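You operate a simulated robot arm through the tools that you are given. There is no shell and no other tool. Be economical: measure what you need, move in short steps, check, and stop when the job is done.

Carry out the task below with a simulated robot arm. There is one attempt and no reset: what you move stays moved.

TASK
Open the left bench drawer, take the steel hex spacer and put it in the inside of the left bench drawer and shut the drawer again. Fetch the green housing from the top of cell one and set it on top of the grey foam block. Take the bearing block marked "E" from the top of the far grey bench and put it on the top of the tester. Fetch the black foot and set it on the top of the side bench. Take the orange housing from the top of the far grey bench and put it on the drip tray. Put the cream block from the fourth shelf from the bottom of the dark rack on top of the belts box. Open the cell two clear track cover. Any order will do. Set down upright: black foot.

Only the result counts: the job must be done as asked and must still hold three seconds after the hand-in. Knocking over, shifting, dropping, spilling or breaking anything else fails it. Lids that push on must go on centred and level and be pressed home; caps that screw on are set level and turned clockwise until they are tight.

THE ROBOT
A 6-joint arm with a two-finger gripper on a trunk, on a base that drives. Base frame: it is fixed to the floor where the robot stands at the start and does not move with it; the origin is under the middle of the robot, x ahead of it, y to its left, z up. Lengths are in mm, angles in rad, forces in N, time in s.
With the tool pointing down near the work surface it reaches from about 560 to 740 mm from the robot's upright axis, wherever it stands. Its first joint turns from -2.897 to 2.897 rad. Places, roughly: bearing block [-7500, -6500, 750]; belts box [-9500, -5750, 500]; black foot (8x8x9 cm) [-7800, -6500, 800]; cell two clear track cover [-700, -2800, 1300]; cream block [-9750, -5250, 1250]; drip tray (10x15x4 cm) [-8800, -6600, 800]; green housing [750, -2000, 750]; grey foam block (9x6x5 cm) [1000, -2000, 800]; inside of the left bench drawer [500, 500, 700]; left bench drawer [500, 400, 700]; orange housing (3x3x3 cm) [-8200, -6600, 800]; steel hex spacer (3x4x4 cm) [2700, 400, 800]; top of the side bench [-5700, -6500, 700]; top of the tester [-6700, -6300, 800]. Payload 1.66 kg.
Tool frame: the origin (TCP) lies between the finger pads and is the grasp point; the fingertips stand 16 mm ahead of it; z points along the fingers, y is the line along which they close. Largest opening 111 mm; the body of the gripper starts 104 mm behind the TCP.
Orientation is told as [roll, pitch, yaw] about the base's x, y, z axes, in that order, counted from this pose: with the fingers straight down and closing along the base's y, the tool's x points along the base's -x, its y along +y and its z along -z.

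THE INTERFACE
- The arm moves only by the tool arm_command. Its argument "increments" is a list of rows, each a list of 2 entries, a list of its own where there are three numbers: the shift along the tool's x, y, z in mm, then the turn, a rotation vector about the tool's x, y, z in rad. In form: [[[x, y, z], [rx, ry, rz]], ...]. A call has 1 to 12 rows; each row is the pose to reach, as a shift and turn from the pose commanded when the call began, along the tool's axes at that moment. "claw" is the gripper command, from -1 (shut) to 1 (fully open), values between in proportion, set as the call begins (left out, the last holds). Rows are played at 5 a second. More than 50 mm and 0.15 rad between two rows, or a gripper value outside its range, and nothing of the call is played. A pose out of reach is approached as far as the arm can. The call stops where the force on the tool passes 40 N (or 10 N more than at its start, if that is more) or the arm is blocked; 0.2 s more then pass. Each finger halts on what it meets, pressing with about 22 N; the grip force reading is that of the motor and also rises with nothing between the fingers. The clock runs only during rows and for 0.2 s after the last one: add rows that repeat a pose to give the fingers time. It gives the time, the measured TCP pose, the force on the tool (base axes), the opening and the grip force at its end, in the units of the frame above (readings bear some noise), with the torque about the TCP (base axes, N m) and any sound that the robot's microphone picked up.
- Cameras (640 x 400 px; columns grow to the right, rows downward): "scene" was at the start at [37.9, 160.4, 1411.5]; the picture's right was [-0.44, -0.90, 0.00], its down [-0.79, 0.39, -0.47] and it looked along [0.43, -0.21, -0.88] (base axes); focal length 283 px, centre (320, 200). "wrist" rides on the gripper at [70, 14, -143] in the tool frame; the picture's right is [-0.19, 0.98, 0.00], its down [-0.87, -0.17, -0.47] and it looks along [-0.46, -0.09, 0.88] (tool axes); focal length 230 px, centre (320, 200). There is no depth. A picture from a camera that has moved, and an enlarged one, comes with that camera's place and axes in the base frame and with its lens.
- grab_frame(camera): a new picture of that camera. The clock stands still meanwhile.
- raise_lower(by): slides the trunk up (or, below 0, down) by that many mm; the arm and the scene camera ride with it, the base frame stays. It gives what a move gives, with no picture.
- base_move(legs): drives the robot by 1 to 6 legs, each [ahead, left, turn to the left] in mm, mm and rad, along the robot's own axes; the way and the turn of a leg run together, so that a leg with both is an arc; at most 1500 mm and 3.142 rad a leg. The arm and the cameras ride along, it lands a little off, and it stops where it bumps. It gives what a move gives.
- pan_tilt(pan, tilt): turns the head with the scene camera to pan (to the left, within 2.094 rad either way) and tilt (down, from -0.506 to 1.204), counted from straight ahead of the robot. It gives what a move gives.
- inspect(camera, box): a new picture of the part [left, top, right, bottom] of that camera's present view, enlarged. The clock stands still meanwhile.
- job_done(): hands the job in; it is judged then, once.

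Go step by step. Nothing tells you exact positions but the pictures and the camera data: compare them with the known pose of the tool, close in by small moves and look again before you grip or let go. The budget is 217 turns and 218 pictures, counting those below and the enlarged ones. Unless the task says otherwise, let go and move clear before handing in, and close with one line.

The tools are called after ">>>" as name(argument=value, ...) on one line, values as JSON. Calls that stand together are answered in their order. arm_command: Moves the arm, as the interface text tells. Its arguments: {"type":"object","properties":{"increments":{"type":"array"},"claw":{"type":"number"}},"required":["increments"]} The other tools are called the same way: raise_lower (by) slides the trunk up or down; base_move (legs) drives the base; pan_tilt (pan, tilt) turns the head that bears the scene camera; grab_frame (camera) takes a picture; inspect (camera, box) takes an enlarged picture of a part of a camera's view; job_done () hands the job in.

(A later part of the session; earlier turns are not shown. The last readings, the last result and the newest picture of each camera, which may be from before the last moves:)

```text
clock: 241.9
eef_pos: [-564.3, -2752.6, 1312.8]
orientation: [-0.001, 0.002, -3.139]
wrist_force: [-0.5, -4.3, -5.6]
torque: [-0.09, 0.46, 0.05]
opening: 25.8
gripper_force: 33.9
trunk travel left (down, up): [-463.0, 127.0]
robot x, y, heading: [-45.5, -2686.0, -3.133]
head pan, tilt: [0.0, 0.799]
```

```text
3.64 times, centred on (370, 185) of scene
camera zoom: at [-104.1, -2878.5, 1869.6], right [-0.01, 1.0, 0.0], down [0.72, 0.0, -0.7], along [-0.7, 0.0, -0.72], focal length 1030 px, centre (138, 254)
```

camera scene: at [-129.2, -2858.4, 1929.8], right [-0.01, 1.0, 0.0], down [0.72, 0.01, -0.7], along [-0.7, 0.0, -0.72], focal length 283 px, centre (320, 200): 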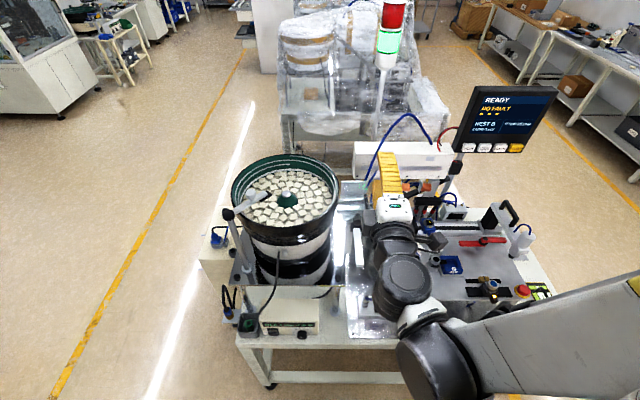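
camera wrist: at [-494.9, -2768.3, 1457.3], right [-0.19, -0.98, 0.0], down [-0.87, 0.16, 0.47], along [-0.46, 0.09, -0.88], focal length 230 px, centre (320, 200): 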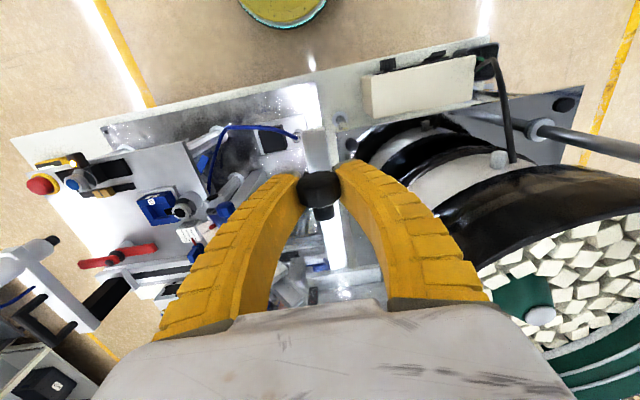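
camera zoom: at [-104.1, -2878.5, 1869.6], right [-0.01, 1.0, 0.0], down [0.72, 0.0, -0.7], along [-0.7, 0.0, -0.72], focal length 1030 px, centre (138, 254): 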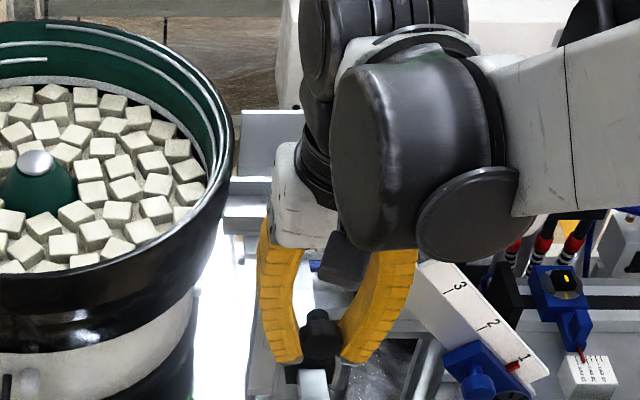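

>>> arm_command(increments=[[[4, 0, 0], [0, 0, 0]], [[8, 0, 0], [0, 0, 0]], [[12, 0, 0], [0, 0, 0]], [[16, 0, 0], [0, 0, 0]], [[20, 0, 0], [0, 0, 0]], [[24, 0, 0], [0, 0, 0]], [[28, 0, 0], [0, 0, 0]], [[32, 0, 0], [0, 0, 0]], [[36, 0, 0], [0, 0, 0]]])

>>> inspect(camera="scene", box=[320, 130, 420, 240])

```text
clock: 243.9
eef_pos: [-527.4, -2752.8, 1313.4]
orientation: [0.0, 0.003, -3.141]
wrist_force: [0.9, -2.8, 0.8]
torque: [0.0, 0.18, -0.01]
opening: 25.6
gripper_force: 34.5
trunk travel left (down, up): [-463.0, 127.0]
robot x, y, heading: [-43.5, -2683.4, -3.137]
head pan, tilt: [0.0, 0.799]
```

```text
3.64 times, centred on (370, 185) of scene
camera zoom: at [-103.4, -2878.3, 1869.8], right [-0.01, 1.0, 0.0], down [0.72, 0.0, -0.7], along [-0.7, 0.0, -0.72], focal length 1030 px, centre (138, 254)
```

zoom: 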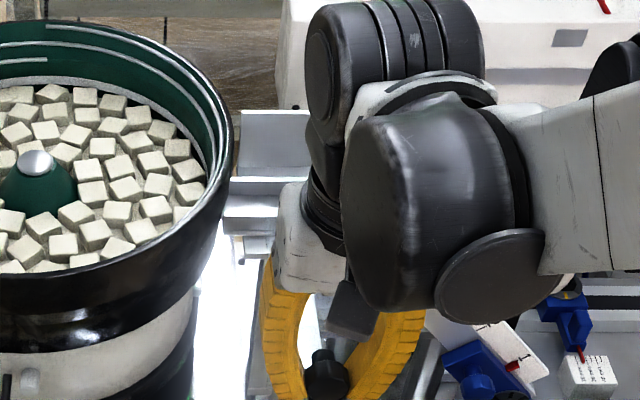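

>>> grab_frame(camera="wrist")

>>> inspect(camera="wrist", box=[270, 160, 400, 305])

>>> grab_frame(camera="scene")

```text
81 pictures are left
camera wrist: at [-458.7, -2768.3, 1456.8], right [-0.19, -0.98, 0.0], down [-0.87, 0.16, 0.47], along [-0.46, 0.09, -0.88], focal length 230 px, centre (320, 200)
```

wrist: 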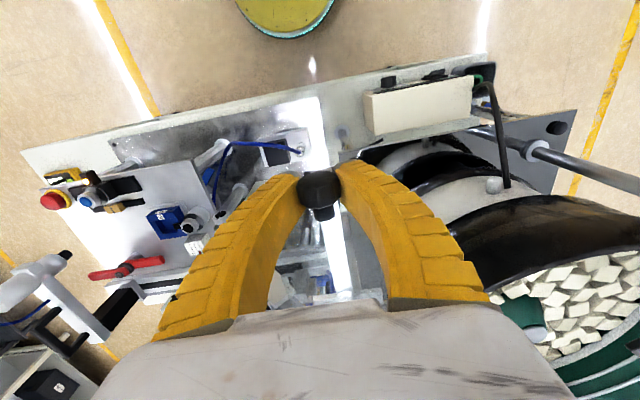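

```text
2.76 times, centred on (335, 232) of wrist
camera zoom: at [-458.7, -2768.3, 1456.8], right [-0.19, -0.98, 0.0], down [-0.87, 0.16, 0.47], along [-0.46, 0.09, -0.88], focal length 635 px, centre (279, 110)
```

zoom: 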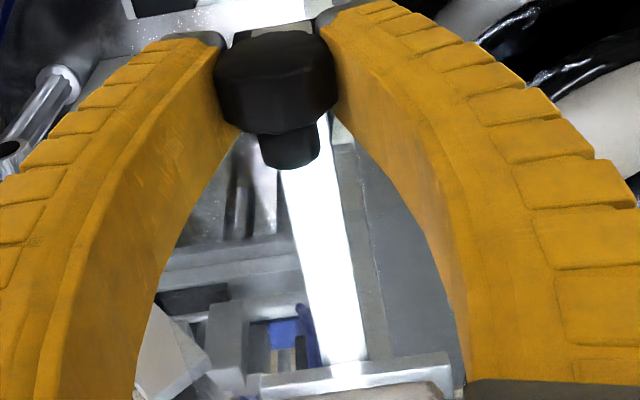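

```text
79 pictures are left
camera scene: at [-103.4, -2878.3, 1869.8], right [-0.01, 1.0, 0.0], down [0.72, 0.0, -0.7], along [-0.7, 0.0, -0.72], focal length 283 px, centre (320, 200)
```

scene: 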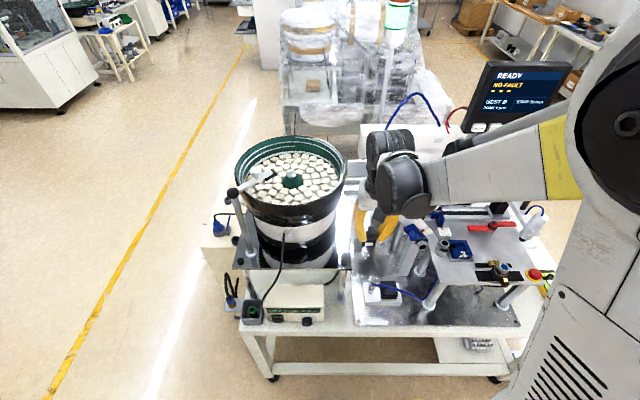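

>>> inspect(camera="scene", box=[335, 150, 405, 250])

```text
4.00 times, centred on (370, 200) of scene
camera zoom: at [-103.4, -2878.3, 1869.8], right [-0.01, 1.0, 0.0], down [0.72, 0.0, -0.7], along [-0.7, 0.0, -0.72], focal length 1133 px, centre (120, 200)
```

zoom: 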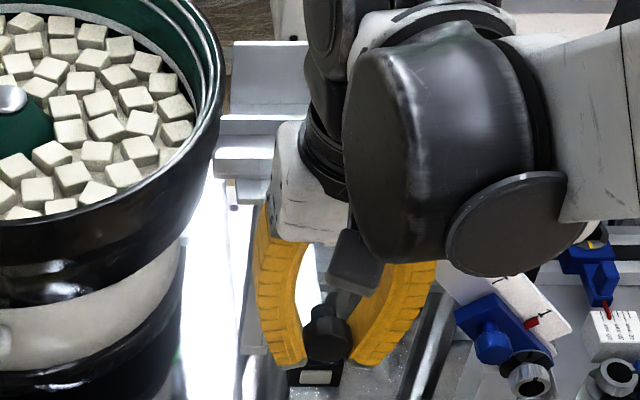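

The knob rides on a black carriage sliding along the bar with the clear cover. Pull on until it stops.

>>> arm_command(increments=[[[4, 0, 0], [0, 0, 0]], [[8, 0, 0], [0, 0, 0]], [[12, 0, 0], [0, 0, 0]], [[16, 0, 0], [0, 0, 0]], [[20, 0, 0], [0, 0, 0]], [[24, 0, 0], [0, 0, 0]], [[28, 0, 0], [0, 0, 0]]])

>>> inspect(camera="wrist", box=[270, 160, 400, 305])

>>> inspect(camera="scene", box=[335, 150, 405, 250])

```text
clock: 244.8
eef_pos: [-524.1, -2754.7, 1312.5]
orientation: [-0.002, -0.006, -3.14]
wrist_force: [-20.6, -3.1, -7.7]
torque: [-0.08, 1.01, 0.23]
opening: 25.2
gripper_force: 33.8
trunk travel left (down, up): [-463.0, 127.0]
robot x, y, heading: [-46.5, -2685.7, -3.135]
head pan, tilt: [0.0, 0.799]
stopped in row 4: the force on the tool passed its limit at 43 N (the readings are from after the stop); the commanded pose is now the measured one
```

```text
2.76 times, centred on (335, 232) of wrist
camera zoom: at [-452.8, -2768.1, 1455.8], right [-0.19, -0.98, 0.0], down [-0.86, 0.16, 0.48], along [-0.47, 0.09, -0.88], focal length 635 px, centre (279, 110)
```

zoom: 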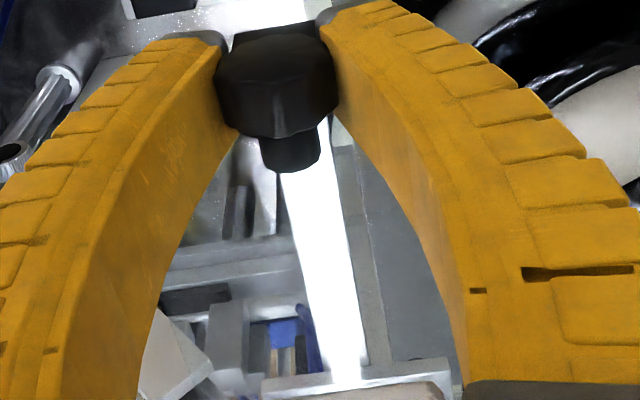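

```text
4.00 times, centred on (370, 200) of scene
camera zoom: at [-109.1, -2878.5, 1869.3], right [-0.01, 1.0, 0.0], down [0.72, 0.0, -0.7], along [-0.7, 0.0, -0.72], focal length 1133 px, centre (120, 200)
```

zoom: 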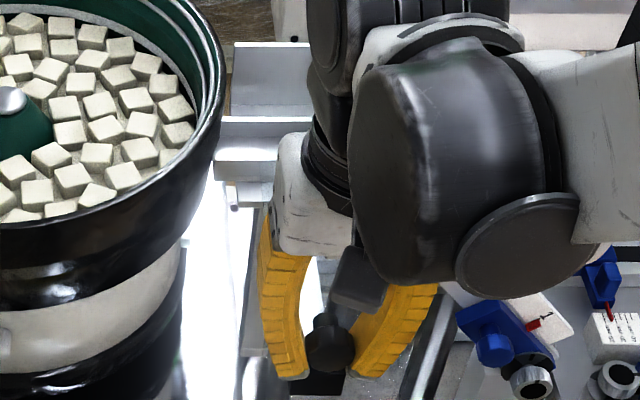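

End stop reached – the cover is fully open. Release, rise and verify.

>>> arm_command(increments=[[[-2, 0, 0], [0, 0, 0]], [[-2, 0, 0], [0, 0, 0]], [[-2, 0, 0], [0, 0, 0]], [[-2, 0, -40], [0, 0, 0]], [[-2, 0, -80], [0, 0, 0]], [[-2, 0, -120], [0, 0, 0]], [[-2, 0, -150], [0, 0, 0]]], claw=0.1)

>>> inspect(camera="wrist", box=[240, 110, 420, 290])

```text
clock: 246.4
eef_pos: [-519.1, -2755.5, 1464.2]
orientation: [-0.002, -0.004, -3.141]
wrist_force: [-0.1, 1.0, 0.4]
torque: [-0.04, 0.02, -0.01]
opening: 62.9
gripper_force: 0.9
trunk travel left (down, up): [-463.0, 127.0]
robot x, y, heading: [-42.3, -2688.1, -3.136]
head pan, tilt: [0.0, 0.799]
```

```text
2.22 times, centred on (330, 200) of wrist
camera zoom: at [-449.0, -2769.7, 1607.6], right [-0.19, -0.98, 0.0], down [-0.86, 0.16, 0.48], along [-0.47, 0.09, -0.88], focal length 511 px, centre (298, 200)
```

zoom: 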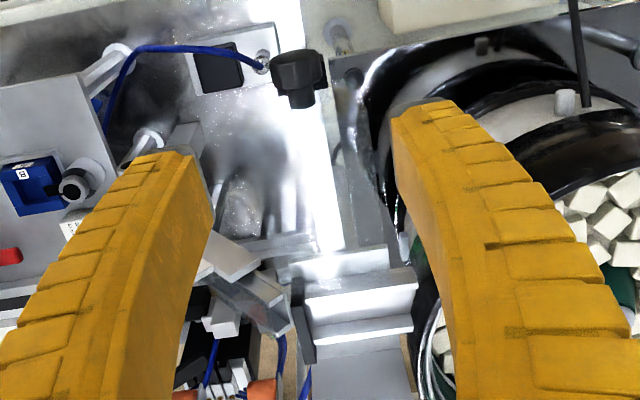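

Cover open. Now head to the far area: back into the aisle, go to the corridor at y≈−4300 and look along −x.

>>> base_move(legs=[[-150, 0, 0], [0, 1500, 0], [0, 150, 0]])

>>> raise_lower(by=-250)

>>> pan_tilt(pan=0.25, tilt=0.25)

>>> grab_frame(camera="scene")

```text
clock: 255.7
eef_pos: [-363.7, -4385.0, 1463.9]
orientation: [-0.002, -0.005, -3.14]
wrist_force: [0.6, 0.5, 0.3]
torque: [0.06, -0.04, 0.0]
opening: 63.2
gripper_force: 0.8
trunk travel left (down, up): [-463.0, 127.0]
robot x, y, heading: [112.6, -4316.8, -3.136]
head pan, tilt: [0.0, 0.799]
```

```text
clock: 258.3
eef_pos: [-364.9, -4383.8, 1214.2]
orientation: [-0.005, -0.008, -3.139]
wrist_force: [-0.2, -0.4, -0.1]
torque: [-0.01, 0.02, -0.01]
opening: 63.4
gripper_force: 1.8
trunk travel left (down, up): [-213.0, 377.0]
robot x, y, heading: [112.7, -4316.9, -3.139]
head pan, tilt: [0.0, 0.799]
```

```text
clock: 259.2
eef_pos: [-364.1, -4383.9, 1214.3]
orientation: [-0.002, -0.004, -3.139]
wrist_force: [0.0, 0.5, -0.5]
torque: [0.01, -0.02, 0.01]
opening: 62.7
gripper_force: 1.3
trunk travel left (down, up): [-213.0, 377.0]
robot x, y, heading: [114.5, -4315.1, -3.135]
head pan, tilt: [0.25, 0.25]
```

```text
74 pictures are left
camera scene: at [41.6, -4529.4, 1668.8], right [-0.25, 0.97, 0.0], down [0.24, 0.06, -0.97], along [-0.94, -0.24, -0.25], focal length 283 px, centre (320, 200)
```

scene: 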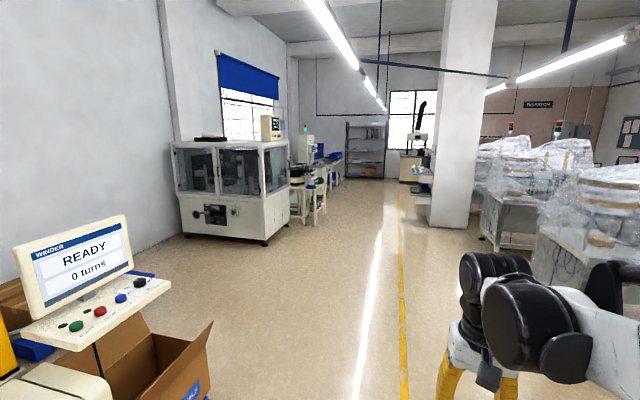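

Corridor is open. Driving along it to the far benches, then turning to face them.

>>> base_move(legs=[[1500, 120, 0], [1500, 120, 0], [1500, 120, 0], [1500, 120, 0], [1500, 120, 0], [200, 0, 1.57]])

>>> pan_tilt(pan=0.0, tilt=0.45)

>>> grab_frame(camera="scene")

```text
refused: leg 1 is longer than a leg can be; nothing moved
```

```text
clock: 260.0
eef_pos: [-364.4, -4383.6, 1215.0]
orientation: [-0.002, -0.004, -3.139]
wrist_force: [-1.0, -0.4, -0.3]
torque: [0.01, -0.02, 0.01]
opening: 63.0
gripper_force: 1.4
trunk travel left (down, up): [-213.0, 377.0]
robot x, y, heading: [113.7, -4317.0, -3.137]
head pan, tilt: [0.0, 0.45]
```

```text
73 pictures are left
camera scene: at [40.1, -4506.4, 1650.3], right [-0.01, 1.0, 0.0], down [0.43, 0.0, -0.9], along [-0.9, -0.01, -0.43], focal length 283 px, centre (320, 200)
```

scene: 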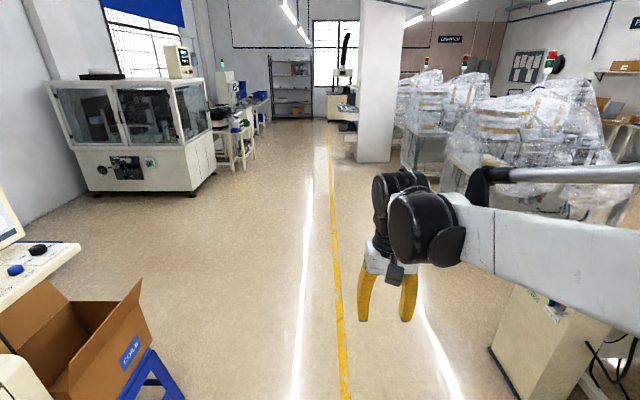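

>>> base_move(legs=[[1480, 130, 0], [1480, 130, 0], [1480, 130, 0], [1480, 130, 0], [1480, 100, 0], [300, 0, 1.57]])

>>> grab_frame(camera="scene")

```text
clock: 299.0
eef_pos: [-7425.5, -5688.8, 1213.4]
orientation: [-0.001, -0.006, -1.594]
wrist_force: [-0.3, 0.1, -0.7]
torque: [0.02, 0.0, -0.01]
opening: 63.2
gripper_force: 1.7
trunk travel left (down, up): [-213.0, 377.0]
robot x, y, heading: [-7483.7, -5207.9, -1.595]
head pan, tilt: [0.0, 0.45]
cut short: leg 6
```

```text
72 pictures are left
camera scene: at [-7294.2, -5288.4, 1650.2], right [-1.0, 0.02, 0.0], down [0.01, 0.44, -0.9], along [-0.02, -0.9, -0.44], focal length 283 px, centre (320, 200)
```

scene: 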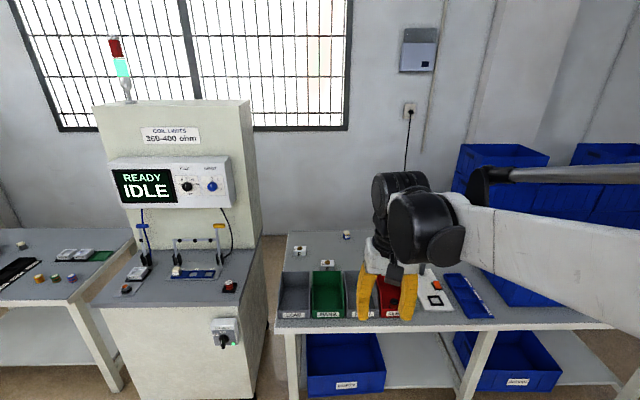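

>>> inspect(camera="scene", box=[270, 220, 470, 330])

>>> pan_tilt(pan=-0.6, tilt=0.6)

>>> grab_frame(camera="scene")

```text
3.20 times, centred on (370, 275) of scene
camera zoom: at [-7294.2, -5288.4, 1650.2], right [-1.0, 0.02, 0.0], down [0.01, 0.44, -0.9], along [-0.02, -0.9, -0.44], focal length 907 px, centre (160, -40)
```

zoom: 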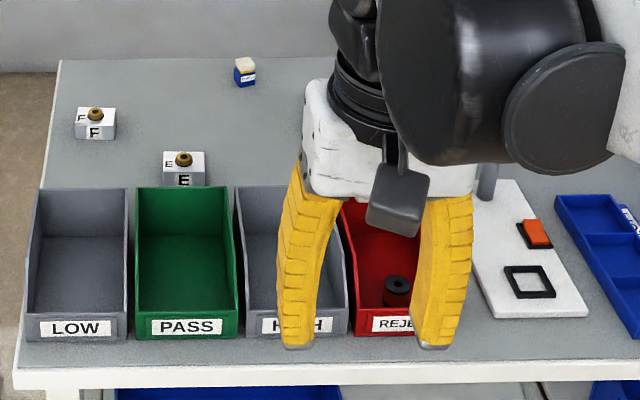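

```text
clock: 300.0
eef_pos: [-7426.7, -5688.6, 1214.2]
orientation: [-0.003, -0.006, -1.594]
wrist_force: [-0.8, 0.2, -0.4]
torque: [0.03, -0.02, 0.02]
opening: 62.9
gripper_force: 2.0
trunk travel left (down, up): [-213.0, 377.0]
robot x, y, heading: [-7484.4, -5211.5, -1.595]
head pan, tilt: [-0.6, 0.6]
```

```text
70 pictures are left
camera scene: at [-7343.7, -5268.4, 1636.7], right [-0.81, 0.58, 0.0], down [0.33, 0.46, -0.83], along [-0.48, -0.67, -0.56], focal length 283 px, centre (320, 200)
```

scene: 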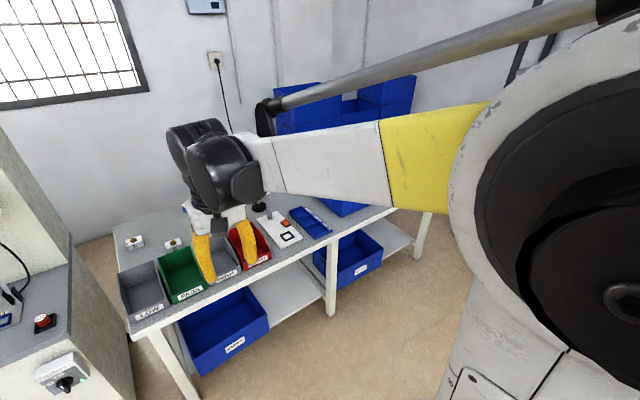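

E block found near [-7350, −6329]. Move in over it.

>>> base_move(legs=[[460, 80, 0.02]])

>>> arm_command(increments=[[[-45, 0, 0], [0, 0, 0]], [[-90, 0, 40], [0, 0, 0]], [[-135, 0, 80], [0, 0, 0]], [[-165, 0, 120], [0, 0, 0]], [[-165, 0, 160], [0, 0, 0]], [[-165, 0, 200], [0, 0, 0]], [[-165, 0, 200], [0, 0, 0]]], claw=0.6)

>>> grab_frame(camera="wrist")

```text
clock: 302.8
eef_pos: [-7339.5, -6138.3, 1214.1]
orientation: [-0.003, -0.005, -1.573]
wrist_force: [-0.4, -0.3, 0.2]
torque: [0.01, -0.01, -0.01]
opening: 63.1
gripper_force: 0.6
trunk travel left (down, up): [-213.0, 377.0]
robot x, y, heading: [-7410.2, -5662.8, -1.565]
head pan, tilt: [-0.6, 0.6]
```

```text
refused: row 2 steps farther than a row can; nothing moved
```

```text
69 pictures are left
camera wrist: at [-7325.9, -6069.3, 1356.9], right [0.98, -0.19, 0.0], down [-0.17, -0.86, 0.48], along [-0.09, -0.47, -0.88], focal length 230 px, centre (320, 200)
```

wrist: 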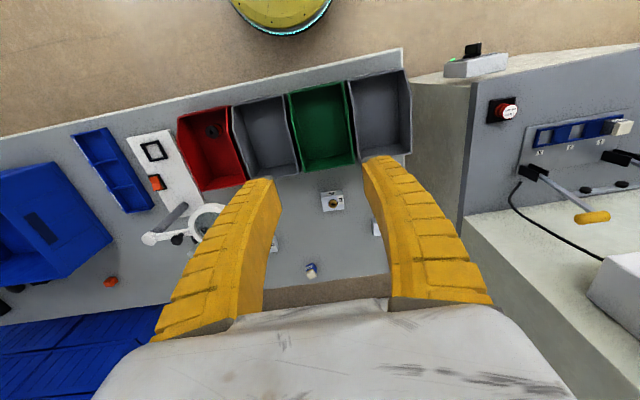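

>>> arm_command(increments=[[[-45, -3, 0], [0, 0, 0]], [[-90, -6, 0], [0, 0, 0]], [[-135, -9, 0], [0, 0, 0]], [[-180, -11, 0], [0, 0, 0]], [[-225, -11, 0], [0, 0, 0]], [[-238, -11, 45], [0, 0, 0]], [[-238, -11, 90], [0, 0, 0]], [[-238, -11, 135], [0, 0, 0]], [[-238, -11, 180], [0, 0, 0]], [[-238, -11, 225], [0, 0, 0]], [[-238, -11, 270], [0, 0, 0]], [[-238, -11, 310], [0, 0, 0]]], claw=0.6)

>>> arm_command(increments=[[[0, 0, 0], [0, 0, 0]]])

>>> grab_frame(camera="wrist")

```text
clock: 305.4
eef_pos: [-7353.6, -6376.3, 904.9]
orientation: [-0.002, -0.006, -1.573]
wrist_force: [-0.2, -0.7, -0.2]
torque: [-0.01, -0.01, -0.02]
opening: 89.8
gripper_force: 0.7
trunk travel left (down, up): [-213.0, 377.0]
robot x, y, heading: [-7404.9, -5664.6, -1.568]
head pan, tilt: [-0.6, 0.6]
```

```text
clock: 305.8
eef_pos: [-7353.5, -6376.8, 907.0]
orientation: [0.0, -0.003, -1.573]
wrist_force: [-0.4, -0.2, 0.8]
torque: [0.0, 0.0, 0.01]
opening: 89.9
gripper_force: 1.2
trunk travel left (down, up): [-213.0, 377.0]
robot x, y, heading: [-7404.6, -5665.5, -1.567]
head pan, tilt: [-0.6, 0.6]
```

```text
68 pictures are left
camera wrist: at [-7339.7, -6307.2, 1049.3], right [0.98, -0.19, 0.0], down [-0.17, -0.86, 0.48], along [-0.09, -0.47, -0.88], focal length 230 px, centre (320, 200)
```

wrist: 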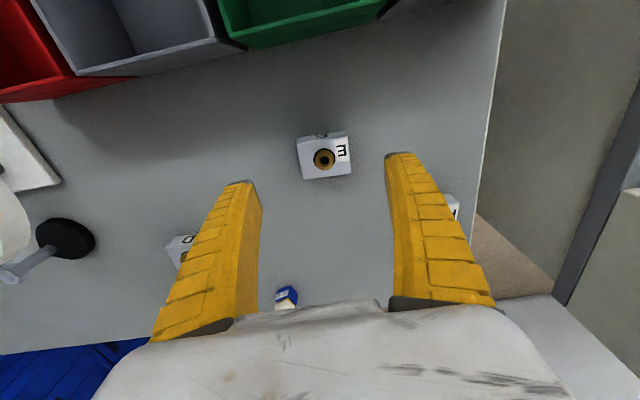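

>>> arm_command(increments=[[[-12, 3, 30], [0, 0, 0]], [[-12, 3, 65], [0, 0, 0]], [[-12, 3, 65], [0, 0, 0]]])

>>> inspect(camera="wrist", box=[220, 90, 420, 230])

```text
clock: 306.6
eef_pos: [-7349.1, -6390.7, 840.6]
orientation: [-0.002, -0.004, -1.572]
wrist_force: [0.3, 0.4, 0.0]
torque: [0.0, 0.0, 0.0]
opening: 90.0
gripper_force: 0.6
trunk travel left (down, up): [-213.0, 377.0]
robot x, y, heading: [-7405.7, -5663.1, -1.565]
head pan, tilt: [-0.6, 0.6]
```

```text
2.86 times, centred on (320, 160) of wrist
camera zoom: at [-7334.4, -6321.3, 983.6], right [0.98, -0.19, 0.0], down [-0.17, -0.86, 0.48], along [-0.09, -0.47, -0.88], focal length 657 px, centre (320, 314)
```

zoom: 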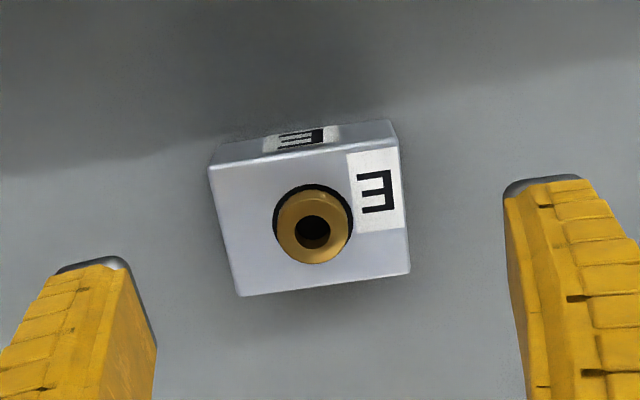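

>>> arm_command(increments=[[[3, -2, 25], [0, 0, 0]], [[3, -2, 50], [0, 0, 0]], [[3, -2, 62], [0, 0, 0]], [[3, -2, 62], [0, 0, 0]]])

>>> arm_command(increments=[[[0, 0, 0], [0, 0, 0]], [[0, 0, 0], [0, 0, 0]], [[0, 0, 0], [0, 0, 0]], [[0, 0, -30], [0, 0, 0]], [[0, 0, -70], [0, 0, 0]], [[0, 0, -110], [0, 0, 0]], [[0, 0, -150], [0, 0, 0]], [[0, 0, -190], [0, 0, 0]]], claw=-1)

>>> pan_tilt(pan=0.6, tilt=0.7)

>>> grab_frame(camera="scene")

```text
clock: 307.6
eef_pos: [-7350.2, -6387.4, 778.2]
orientation: [-0.001, -0.005, -1.573]
wrist_force: [-0.2, 0.4, -0.1]
torque: [-0.01, 0.0, 0.02]
opening: 90.0
gripper_force: 1.0
trunk travel left (down, up): [-213.0, 377.0]
robot x, y, heading: [-7406.3, -5664.1, -1.568]
head pan, tilt: [-0.6, 0.6]
```

```text
clock: 309.4
eef_pos: [-7350.6, -6384.7, 968.3]
orientation: [-0.001, -0.005, -1.572]
wrist_force: [-0.1, 0.5, -0.3]
torque: [0.01, 0.0, 0.01]
opening: 0.0
gripper_force: 21.7
trunk travel left (down, up): [-213.0, 377.0]
robot x, y, heading: [-7402.7, -5662.1, -1.568]
head pan, tilt: [-0.6, 0.6]
```

```text
clock: 310.8
eef_pos: [-7348.9, -6384.9, 968.3]
orientation: [-0.002, -0.005, -1.574]
wrist_force: [-0.1, -0.4, 0.3]
torque: [0.02, -0.05, -0.02]
opening: 0.0
gripper_force: 22.0
trunk travel left (down, up): [-213.0, 377.0]
robot x, y, heading: [-7405.5, -5662.5, -1.572]
head pan, tilt: [0.6, 0.7]
```

```text
66 pictures are left
camera scene: at [-7168.6, -5713.0, 1628.1], right [-0.82, -0.57, 0.0], down [-0.36, 0.53, -0.77], along [0.43, -0.63, -0.64], focal length 283 px, centre (320, 200)
```

scene: 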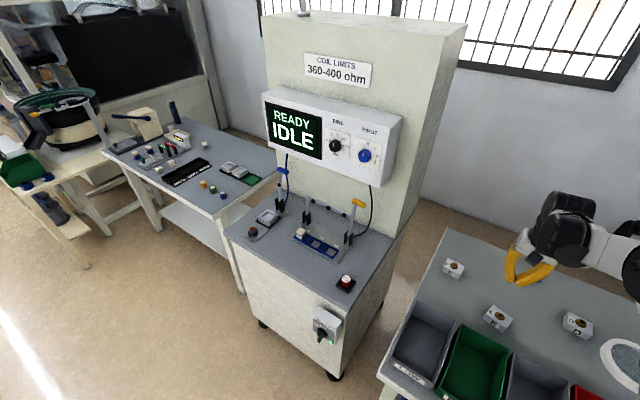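

Missed – the block is lower than I judged (top ≈745). Look again from the wrist and re-aim.

>>> arm_command(increments=[[[-10, -3, 45], [0, 0, 0]], [[-18, -5, 90], [0, 0, 0]], [[-18, -5, 130], [0, 0, 0]], [[-18, -5, 160], [0, 0, 0]], [[-18, -5, 160], [0, 0, 0]]], claw=0.75)

>>> grab_frame(camera="wrist")

```text
clock: 312.0
eef_pos: [-7353.9, -6402.5, 810.4]
orientation: [-0.003, -0.006, -1.572]
wrist_force: [-0.1, 0.6, 0.4]
torque: [0.0, -0.01, 0.02]
opening: 97.9
gripper_force: 0.3
trunk travel left (down, up): [-213.0, 377.0]
robot x, y, heading: [-7406.6, -5662.6, -1.567]
head pan, tilt: [0.6, 0.7]
```

```text
65 pictures are left
camera wrist: at [-7341.0, -6333.8, 953.4], right [0.98, -0.19, 0.0], down [-0.17, -0.86, 0.48], along [-0.09, -0.47, -0.88], focal length 230 px, centre (320, 200)
```

wrist: 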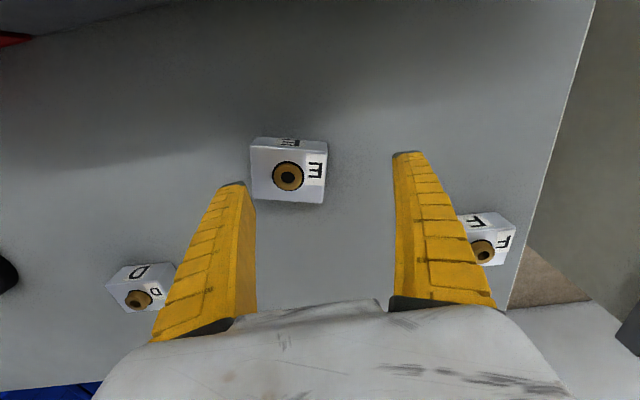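

The block got nudged and turned slightly; re-aim with a small rotation and grip deeper.

>>> arm_command(increments=[[[-2, -14, 0], [0, 0, 0.12]], [[-3, -28, 0], [0, 0, 0.23]], [[-3, -28, 15], [0, 0, 0.23]], [[-3, -28, 15], [0, 0, 0.23]]])

>>> inspect(camera="wrist", box=[220, 110, 420, 250])

```text
clock: 313.0
eef_pos: [-7384.3, -6406.4, 792.6]
orientation: [0.001, -0.006, -1.803]
wrist_force: [0.2, -0.3, 0.5]
torque: [-0.02, -0.03, -0.04]
opening: 97.9
gripper_force: 0.3
trunk travel left (down, up): [-213.0, 377.0]
robot x, y, heading: [-7409.1, -5663.8, -1.576]
head pan, tilt: [0.6, 0.7]
```

```text
2.86 times, centred on (320, 180) of wrist
camera zoom: at [-7354.4, -6342.3, 936.5], right [0.91, -0.41, 0.0], down [-0.36, -0.8, 0.48], along [-0.2, -0.43, -0.88], focal length 657 px, centre (320, 257)
```

zoom: 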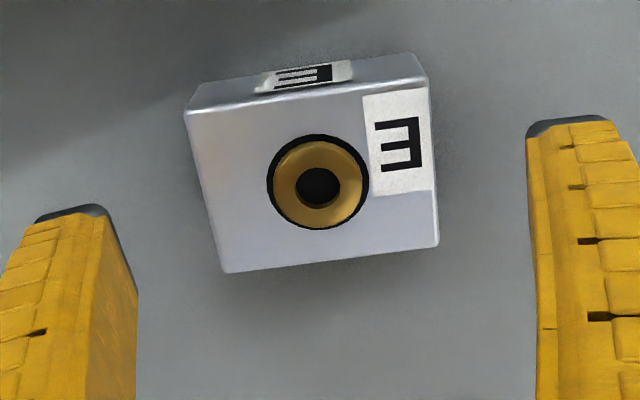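

>>> arm_command(increments=[[[3, -2, 12], [0, 0, 0]], [[3, -2, 24], [0, 0, 0]], [[3, -2, 34], [0, 0, 0]], [[3, -2, 34], [0, 0, 0]]])

>>> arm_command(increments=[[[0, 0, 0], [0, 0, 0]], [[0, 0, 0], [0, 0, 0]], [[0, 0, 0], [0, 0, 0]], [[0, 0, -10], [0, 0, 0]]], claw=-1)

```text
clock: 314.0
eef_pos: [-7385.1, -6404.8, 759.4]
orientation: [-0.001, -0.004, -1.804]
wrist_force: [0.2, -0.1, 0.0]
torque: [0.03, 0.0, -0.01]
opening: 97.8
gripper_force: 0.6
trunk travel left (down, up): [-213.0, 377.0]
robot x, y, heading: [-7403.0, -5658.9, -1.57]
head pan, tilt: [0.6, 0.7]
```

```text
clock: 315.0
eef_pos: [-7386.0, -6404.1, 770.3]
orientation: [0.001, -0.006, -1.803]
wrist_force: [-0.2, 0.0, -2.0]
torque: [-0.01, -0.03, 0.02]
opening: 62.9
gripper_force: 22.7
trunk travel left (down, up): [-213.0, 377.0]
robot x, y, heading: [-7405.2, -5663.5, -1.571]
head pan, tilt: [0.6, 0.7]
```

Block E is gripped. Lift it and examine the tester top for a free spot.

>>> arm_command(increments=[[[0, 0, -45], [0, 0, 0]], [[0, 0, -90], [0, 0, 0]], [[0, 0, -135], [0, 0, 0]], [[0, 0, -180], [0, 0, 0]], [[0, 0, -225], [0, 0, 0]], [[45, 0, -225], [0, 0, 0]], [[90, 0, -225], [0, 0, 0]], [[130, 0, -225], [0, 0, 0]]])

>>> inspect(camera="scene", box=[215, 180, 405, 310])

```text
clock: 316.8
eef_pos: [-7352.7, -6274.0, 993.7]
orientation: [-0.001, -0.004, -1.804]
wrist_force: [1.1, 0.6, -3.0]
torque: [-0.02, 0.02, -0.03]
opening: 62.8
gripper_force: 22.1
trunk travel left (down, up): [-213.0, 377.0]
robot x, y, heading: [-7408.1, -5660.7, -1.571]
head pan, tilt: [0.6, 0.7]
```

```text
3.08 times, centred on (310, 245) of scene
camera zoom: at [-7168.4, -5712.3, 1628.1], right [-0.82, -0.57, 0.0], down [-0.37, 0.53, -0.77], along [0.43, -0.63, -0.64], focal length 872 px, centre (351, 62)
```

zoom: 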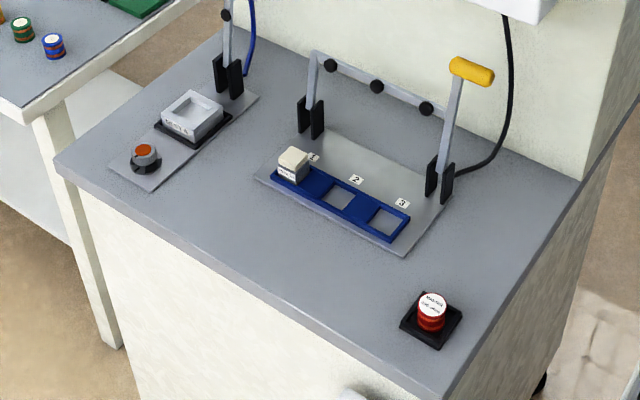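

Free strip at the front of the tester desk, about [-6735, −6190]. Drive the arm over there.

>>> base_move(legs=[[-90, 0, 0], [0, 610, 0]])

>>> pan_tilt(pan=-0.1, tilt=0.85)

>>> grab_frame(camera="scene")

>>> grab_frame(camera="wrist")

```text
clock: 320.9
eef_pos: [-6745.9, -6191.1, 993.6]
orientation: [0.0, -0.005, -1.82]
wrist_force: [0.7, 0.1, -2.6]
torque: [0.02, 0.01, 0.01]
opening: 62.3
gripper_force: 21.9
trunk travel left (down, up): [-213.0, 377.0]
robot x, y, heading: [-6788.4, -5579.1, -1.586]
head pan, tilt: [0.6, 0.7]
```

```text
clock: 322.0
eef_pos: [-6744.7, -6188.8, 993.6]
orientation: [0.0, -0.005, -1.82]
wrist_force: [-0.2, -0.1, -2.3]
torque: [0.04, 0.03, -0.01]
opening: 62.6
gripper_force: 22.4
trunk travel left (down, up): [-213.0, 377.0]
robot x, y, heading: [-6788.8, -5575.9, -1.585]
head pan, tilt: [-0.099, 0.85]
```

```text
62 pictures are left
camera scene: at [-6607.6, -5637.7, 1615.8], right [-0.99, 0.11, 0.0], down [0.08, 0.75, -0.66], along [-0.07, -0.66, -0.75], focal length 283 px, centre (320, 200)
```

scene: 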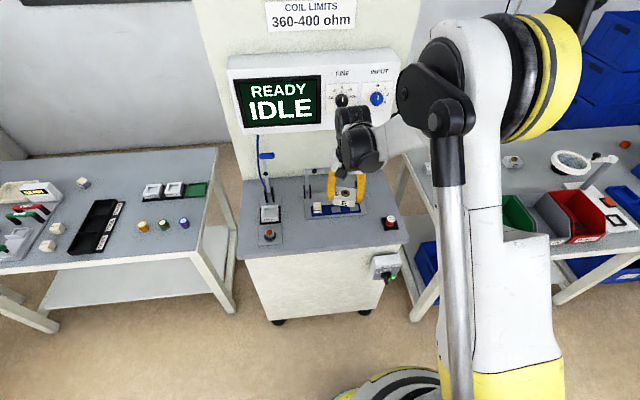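

```text
61 pictures are left
camera wrist: at [-6714.9, -6126.1, 1136.5], right [0.91, -0.42, 0.0], down [-0.37, -0.8, 0.48], along [-0.2, -0.43, -0.88], focal length 230 px, centre (320, 200)
```

wrist: 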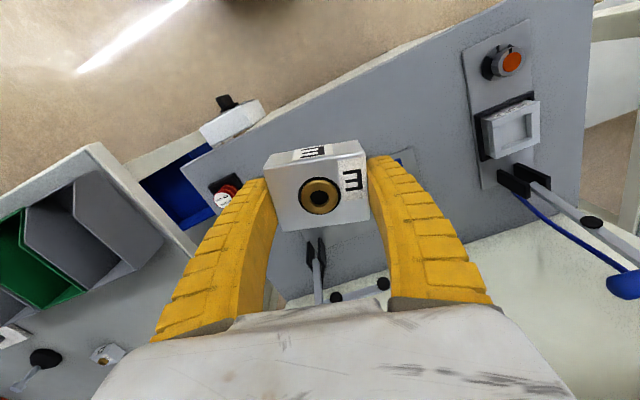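

Drop point looks clear. Lower in steps until contact.

>>> arm_command(increments=[[[0, 0, 45], [0, 0, 0]], [[0, 0, 90], [0, 0, 0]], [[0, 0, 120], [0, 0, 0]], [[0, 0, 124], [0, 0, 0]], [[0, 0, 128], [0, 0, 0]], [[0, 0, 132], [0, 0, 0]], [[0, 0, 136], [0, 0, 0]], [[0, 0, 140], [0, 0, 0]]])

>>> inspect(camera="scene", box=[240, 160, 420, 270])

```text
clock: 323.8
eef_pos: [-6745.5, -6190.8, 853.2]
orientation: [0.0, -0.005, -1.82]
wrist_force: [0.1, 0.4, -1.9]
torque: [-0.02, 0.0, -0.01]
opening: 62.9
gripper_force: 21.7
trunk travel left (down, up): [-213.0, 377.0]
robot x, y, heading: [-6786.3, -5575.8, -1.582]
head pan, tilt: [-0.099, 0.85]
```

```text
3.56 times, centred on (330, 215) of scene
camera zoom: at [-6607.7, -5637.8, 1615.8], right [-0.99, 0.11, 0.0], down [0.08, 0.75, -0.66], along [-0.07, -0.66, -0.75], focal length 1007 px, centre (284, 147)
```

zoom: 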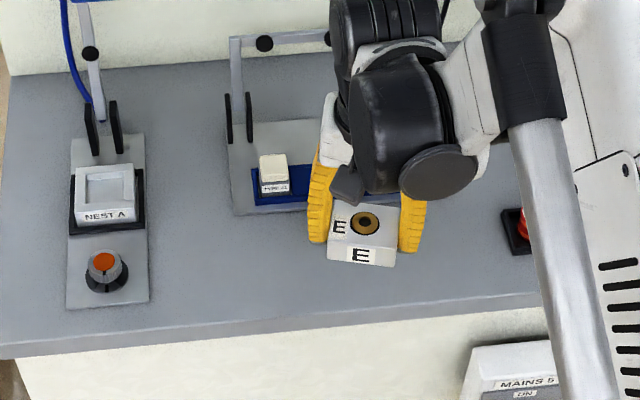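

>>> arm_command(increments=[[[2, 0, 4], [0, 0, 0]], [[4, 0, 8], [0, 0, 0]], [[4, 0, 12], [0, 0, 0]], [[4, 0, 16], [0, 0, 0]], [[4, 0, 20], [0, 0, 0]], [[4, 0, 24], [0, 0, 0]]])

```text
clock: 325.2
eef_pos: [-6744.1, -6186.2, 829.9]
orientation: [0.0, -0.006, -1.819]
wrist_force: [-0.5, 0.6, -2.5]
torque: [-0.03, 0.02, -0.01]
opening: 62.4
gripper_force: 22.2
trunk travel left (down, up): [-213.0, 377.0]
robot x, y, heading: [-6790.9, -5577.5, -1.586]
head pan, tilt: [-0.099, 0.85]
```

>>> arm_command(increments=[[[0, 0, 3], [0, 0, 0]], [[0, 0, 6], [0, 0, 0]], [[0, 0, 9], [0, 0, 0]], [[0, 0, 12], [0, 0, 0]], [[0, 0, 15], [0, 0, 0]], [[0, 0, 18], [0, 0, 0]]])

>>> inspect(camera="scene", box=[290, 180, 390, 260])

```text
clock: 326.6
eef_pos: [-6743.7, -6187.0, 811.1]
orientation: [0.0, -0.006, -1.82]
wrist_force: [0.0, 1.0, -1.8]
torque: [-0.02, 0.0, 0.02]
opening: 62.4
gripper_force: 22.4
trunk travel left (down, up): [-213.0, 377.0]
robot x, y, heading: [-6790.9, -5576.5, -1.588]
head pan, tilt: [-0.099, 0.85]
```

```text
5.00 times, centred on (340, 220) of scene
camera zoom: at [-6607.7, -5637.7, 1615.8], right [-0.99, 0.11, 0.0], down [0.08, 0.75, -0.66], along [-0.07, -0.66, -0.75], focal length 1417 px, centre (220, 100)
```

zoom: 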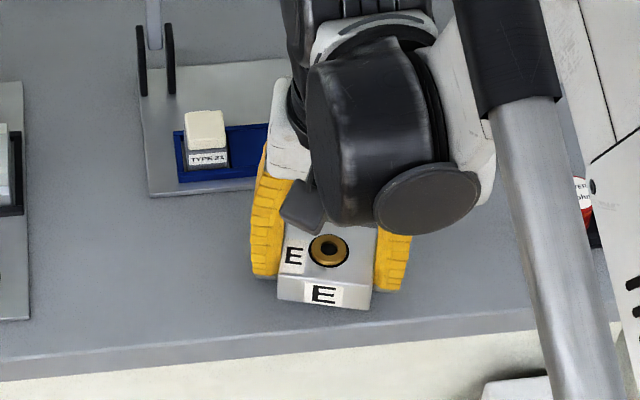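

Desk is lower than guessed; shift 28 mm inward, then continue down.

>>> arm_command(increments=[[[-14, 4, 0], [0, 0, 0]], [[-28, 8, 0], [0, 0, 0]], [[-28, 8, 4], [0, 0, 0]], [[-28, 8, 8], [0, 0, 0]], [[-28, 8, 12], [0, 0, 0]], [[-28, 8, 16], [0, 0, 0]], [[-28, 8, 20], [0, 0, 0]], [[-28, 8, 24], [0, 0, 0]]])

>>> arm_command(increments=[[[0, 0, 3], [0, 0, 0]], [[0, 0, 6], [0, 0, 0]], [[0, 0, 9], [0, 0, 0]], [[0, 0, 9], [0, 0, 0]]])

>>> inspect(camera="scene", box=[290, 180, 390, 260])

```text
clock: 328.3
eef_pos: [-6743.8, -6214.8, 793.8]
orientation: [-0.001, -0.009, -1.817]
wrist_force: [0.7, 1.5, 30.7]
torque: [0.2, 0.0, 0.0]
opening: 62.9
gripper_force: 22.1
trunk travel left (down, up): [-213.0, 377.0]
robot x, y, heading: [-6791.9, -5573.9, -1.584]
head pan, tilt: [-0.099, 0.85]
stopped in row 8: the force on the tool passed its limit at 47 N (the readings are from after the stop); the commanded pose is now the measured one
```

```text
clock: 328.6
eef_pos: [-6742.3, -6215.2, 794.3]
orientation: [0.001, -0.01, -1.819]
wrist_force: [0.0, 3.5, 31.6]
torque: [0.15, 0.02, 0.1]
opening: 63.0
gripper_force: 21.9
trunk travel left (down, up): [-213.0, 377.0]
robot x, y, heading: [-6786.4, -5572.3, -1.58]
head pan, tilt: [-0.099, 0.85]
stopped in row 1: the force on the tool passed its limit at 46 N (the readings are from after the stop); the commanded pose is now the measured one
```

```text
5.00 times, centred on (340, 220) of scene
camera zoom: at [-6607.7, -5634.0, 1616.0], right [-0.99, 0.11, 0.0], down [0.08, 0.74, -0.66], along [-0.07, -0.66, -0.75], focal length 1417 px, centre (220, 100)
```

zoom: 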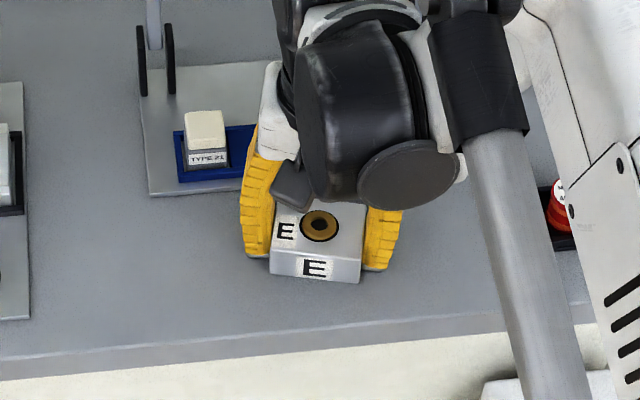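

Contact with the desk; ease up 3 mm, release and rise.

>>> arm_command(increments=[[[0, 0, -2], [0, 0, 0]], [[0, 0, -2], [0, 0, 0]]])

>>> arm_command(increments=[[[0, 0, 0], [0, 0, 0]], [[0, 0, 0], [0, 0, 0]], [[0, 0, 0], [0, 0, 0]], [[0, 0, -40], [0, 0, 0]], [[0, 0, -85], [0, 0, 0]], [[0, 0, -130], [0, 0, 0]], [[0, 0, -175], [0, 0, 0]], [[0, 0, -220], [0, 0, 0]]], claw=0.6)

>>> base_move(legs=[[-250, 0, 0], [0, -950, 0]])

>>> pan_tilt(pan=0.0, tilt=0.7)

>>> grab_frame(camera="scene")

```text
clock: 329.2
eef_pos: [-6743.9, -6214.9, 794.8]
orientation: [-0.001, -0.009, -1.819]
wrist_force: [-1.2, 8.1, 16.3]
torque: [0.03, 0.02, -0.06]
opening: 62.4
gripper_force: 21.9
trunk travel left (down, up): [-213.0, 377.0]
robot x, y, heading: [-6788.8, -5580.3, -1.587]
head pan, tilt: [-0.099, 0.85]
```

```text
clock: 331.0
eef_pos: [-6742.7, -6214.2, 1015.1]
orientation: [0.0, -0.011, -1.82]
wrist_force: [1.2, 0.1, 0.5]
torque: [-0.04, 0.0, 0.03]
opening: 89.9
gripper_force: 0.8
trunk travel left (down, up): [-213.0, 377.0]
robot x, y, heading: [-6788.9, -5572.6, -1.588]
head pan, tilt: [-0.099, 0.85]
```

```text
clock: 337.4
eef_pos: [-7673.7, -5955.6, 1013.8]
orientation: [0.002, -0.006, -1.816]
wrist_force: [-0.5, 0.4, 1.0]
torque: [-0.03, 0.03, -0.01]
opening: 89.8
gripper_force: 1.1
trunk travel left (down, up): [-213.0, 377.0]
robot x, y, heading: [-7723.8, -5315.5, -1.581]
head pan, tilt: [-0.099, 0.85]
```

```text
clock: 338.1
eef_pos: [-7673.9, -5955.4, 1015.1]
orientation: [0.001, -0.007, -1.816]
wrist_force: [0.4, -0.2, -0.1]
torque: [0.03, -0.01, -0.02]
opening: 89.9
gripper_force: 0.2
trunk travel left (down, up): [-213.0, 377.0]
robot x, y, heading: [-7724.3, -5316.4, -1.581]
head pan, tilt: [0.0, 0.7]
```

```text
57 pictures are left
camera scene: at [-7533.0, -5383.9, 1628.0], right [-1.0, 0.01, 0.0], down [0.01, 0.64, -0.76], along [-0.01, -0.76, -0.64], focal length 283 px, centre (320, 200)
```

scene: 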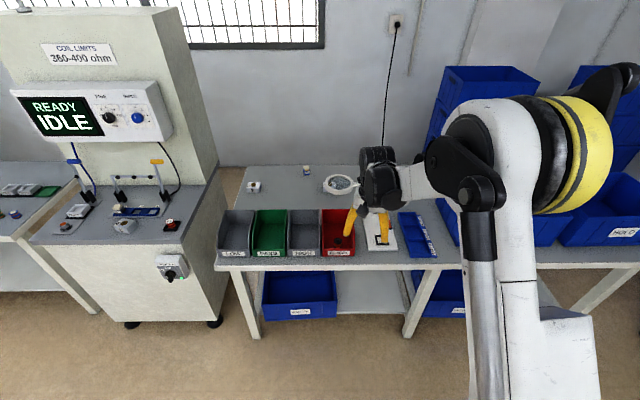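

E is on the tester. The black foot should be near [-7757, −6443]; approach and look from the wrist.

>>> base_move(legs=[[430, -60, 0.01]])

>>> grab_frame(camera="wrist")

>>> grab_frame(camera="scene")

```text
clock: 340.7
eef_pos: [-7725.5, -6386.4, 1013.8]
orientation: [0.0, -0.007, -1.801]
wrist_force: [0.2, -0.1, -0.2]
torque: [-0.01, 0.0, 0.01]
opening: 89.9
gripper_force: 0.6
trunk travel left (down, up): [-213.0, 377.0]
robot x, y, heading: [-7780.3, -5749.4, -1.569]
head pan, tilt: [0.0, 0.7]
```

```text
56 pictures are left
camera wrist: at [-7696.5, -6321.9, 1156.3], right [0.91, -0.41, 0.0], down [-0.36, -0.8, 0.48], along [-0.19, -0.44, -0.88], focal length 230 px, centre (320, 200)
```

wrist: 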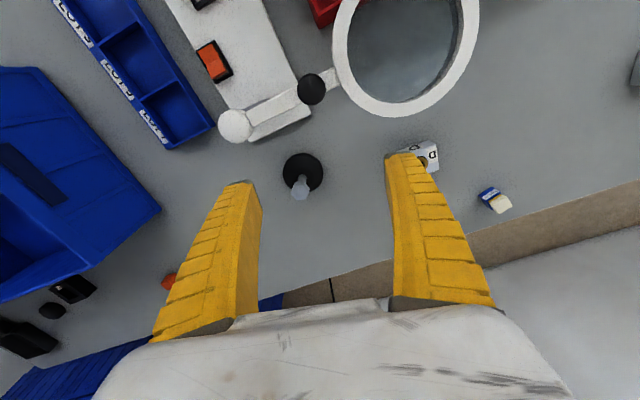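

```text
55 pictures are left
camera scene: at [-7592.9, -5813.6, 1628.0], right [-1.0, 0.0, 0.0], down [0.0, 0.64, -0.76], along [0.0, -0.76, -0.64], focal length 283 px, centre (320, 200)
```

scene: 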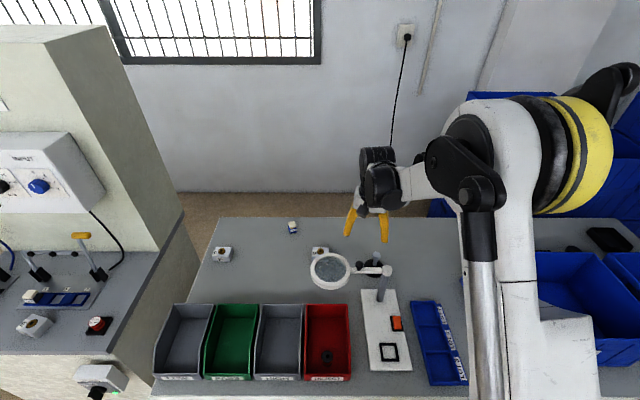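

Foot stands upright at ≈[-7794, −6462]. Moving over its stem.

>>> arm_command(increments=[[[-30, -17, 0], [0, 0, 0]], [[-60, -34, 0], [0, 0, 0]], [[-89, -50, 0], [0, 0, 0]], [[-89, -50, 45], [0, 0, 0]], [[-89, -50, 90], [0, 0, 0]], [[-89, -50, 130], [0, 0, 0]], [[-89, -50, 130], [0, 0, 0]]], claw=0.1)

>>> grab_frame(camera="wrist")

```text
clock: 342.3
eef_pos: [-7793.1, -6459.1, 884.3]
orientation: [-0.001, -0.009, -1.801]
wrist_force: [0.9, 0.2, -0.1]
torque: [-0.02, 0.0, -0.02]
opening: 62.8
gripper_force: 0.9
trunk travel left (down, up): [-213.0, 377.0]
robot x, y, heading: [-7782.8, -5742.0, -1.567]
head pan, tilt: [0.0, 0.7]
```

```text
54 pictures are left
camera wrist: at [-7764.3, -6394.9, 1026.7], right [0.91, -0.41, 0.0], down [-0.36, -0.8, 0.48], along [-0.19, -0.44, -0.88], focal length 230 px, centre (320, 200)
```

wrist: 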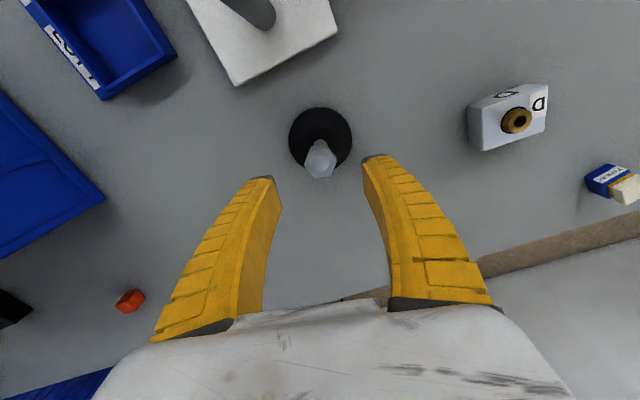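

>>> arm_command(increments=[[[-1, 1, 40], [0, 0, 0]], [[-1, 1, 80], [0, 0, 0]], [[-1, 1, 105], [0, 0, 0]], [[-1, 1, 105], [0, 0, 0]]])

>>> arm_command(increments=[[[0, 0, 0], [0, 0, 0]], [[0, 0, 0], [0, 0, 0]], [[0, 0, 0], [0, 0, 0]], [[0, 0, -30], [0, 0, 0]], [[0, 0, -75], [0, 0, 0]], [[0, 0, -120], [0, 0, 0]], [[0, 0, -165], [0, 0, 0]], [[0, 0, -210], [0, 0, 0]]], claw=-1)

>>> grab_frame(camera="wrist")

```text
clock: 343.3
eef_pos: [-7794.0, -6464.6, 779.2]
orientation: [-0.001, -0.009, -1.801]
wrist_force: [-0.1, -0.4, -0.4]
torque: [0.02, 0.03, -0.05]
opening: 62.9
gripper_force: 1.1
trunk travel left (down, up): [-213.0, 377.0]
robot x, y, heading: [-7782.1, -5746.4, -1.562]
head pan, tilt: [0.0, 0.7]
```

```text
clock: 345.1
eef_pos: [-7794.7, -6460.9, 988.6]
orientation: [0.001, -0.009, -1.802]
wrist_force: [0.6, 1.2, -2.9]
torque: [0.0, 0.0, -0.04]
opening: 35.5
gripper_force: 22.0
trunk travel left (down, up): [-213.0, 377.0]
robot x, y, heading: [-7782.4, -5747.7, -1.568]
head pan, tilt: [0.0, 0.7]
```

```text
53 pictures are left
camera wrist: at [-7765.4, -6395.8, 1131.5], right [0.91, -0.41, 0.0], down [-0.36, -0.8, 0.48], along [-0.19, -0.44, -0.88], focal length 230 px, centre (320, 200)
```

wrist: 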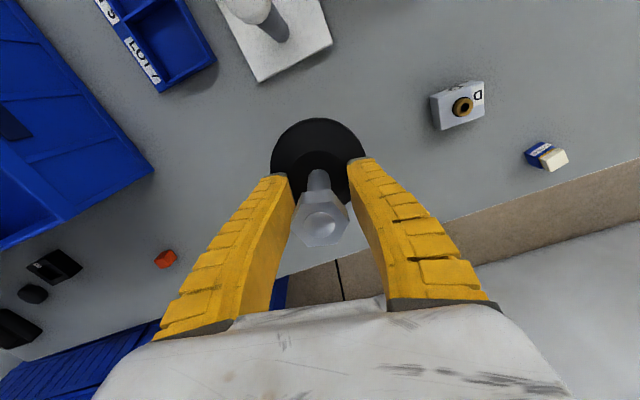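

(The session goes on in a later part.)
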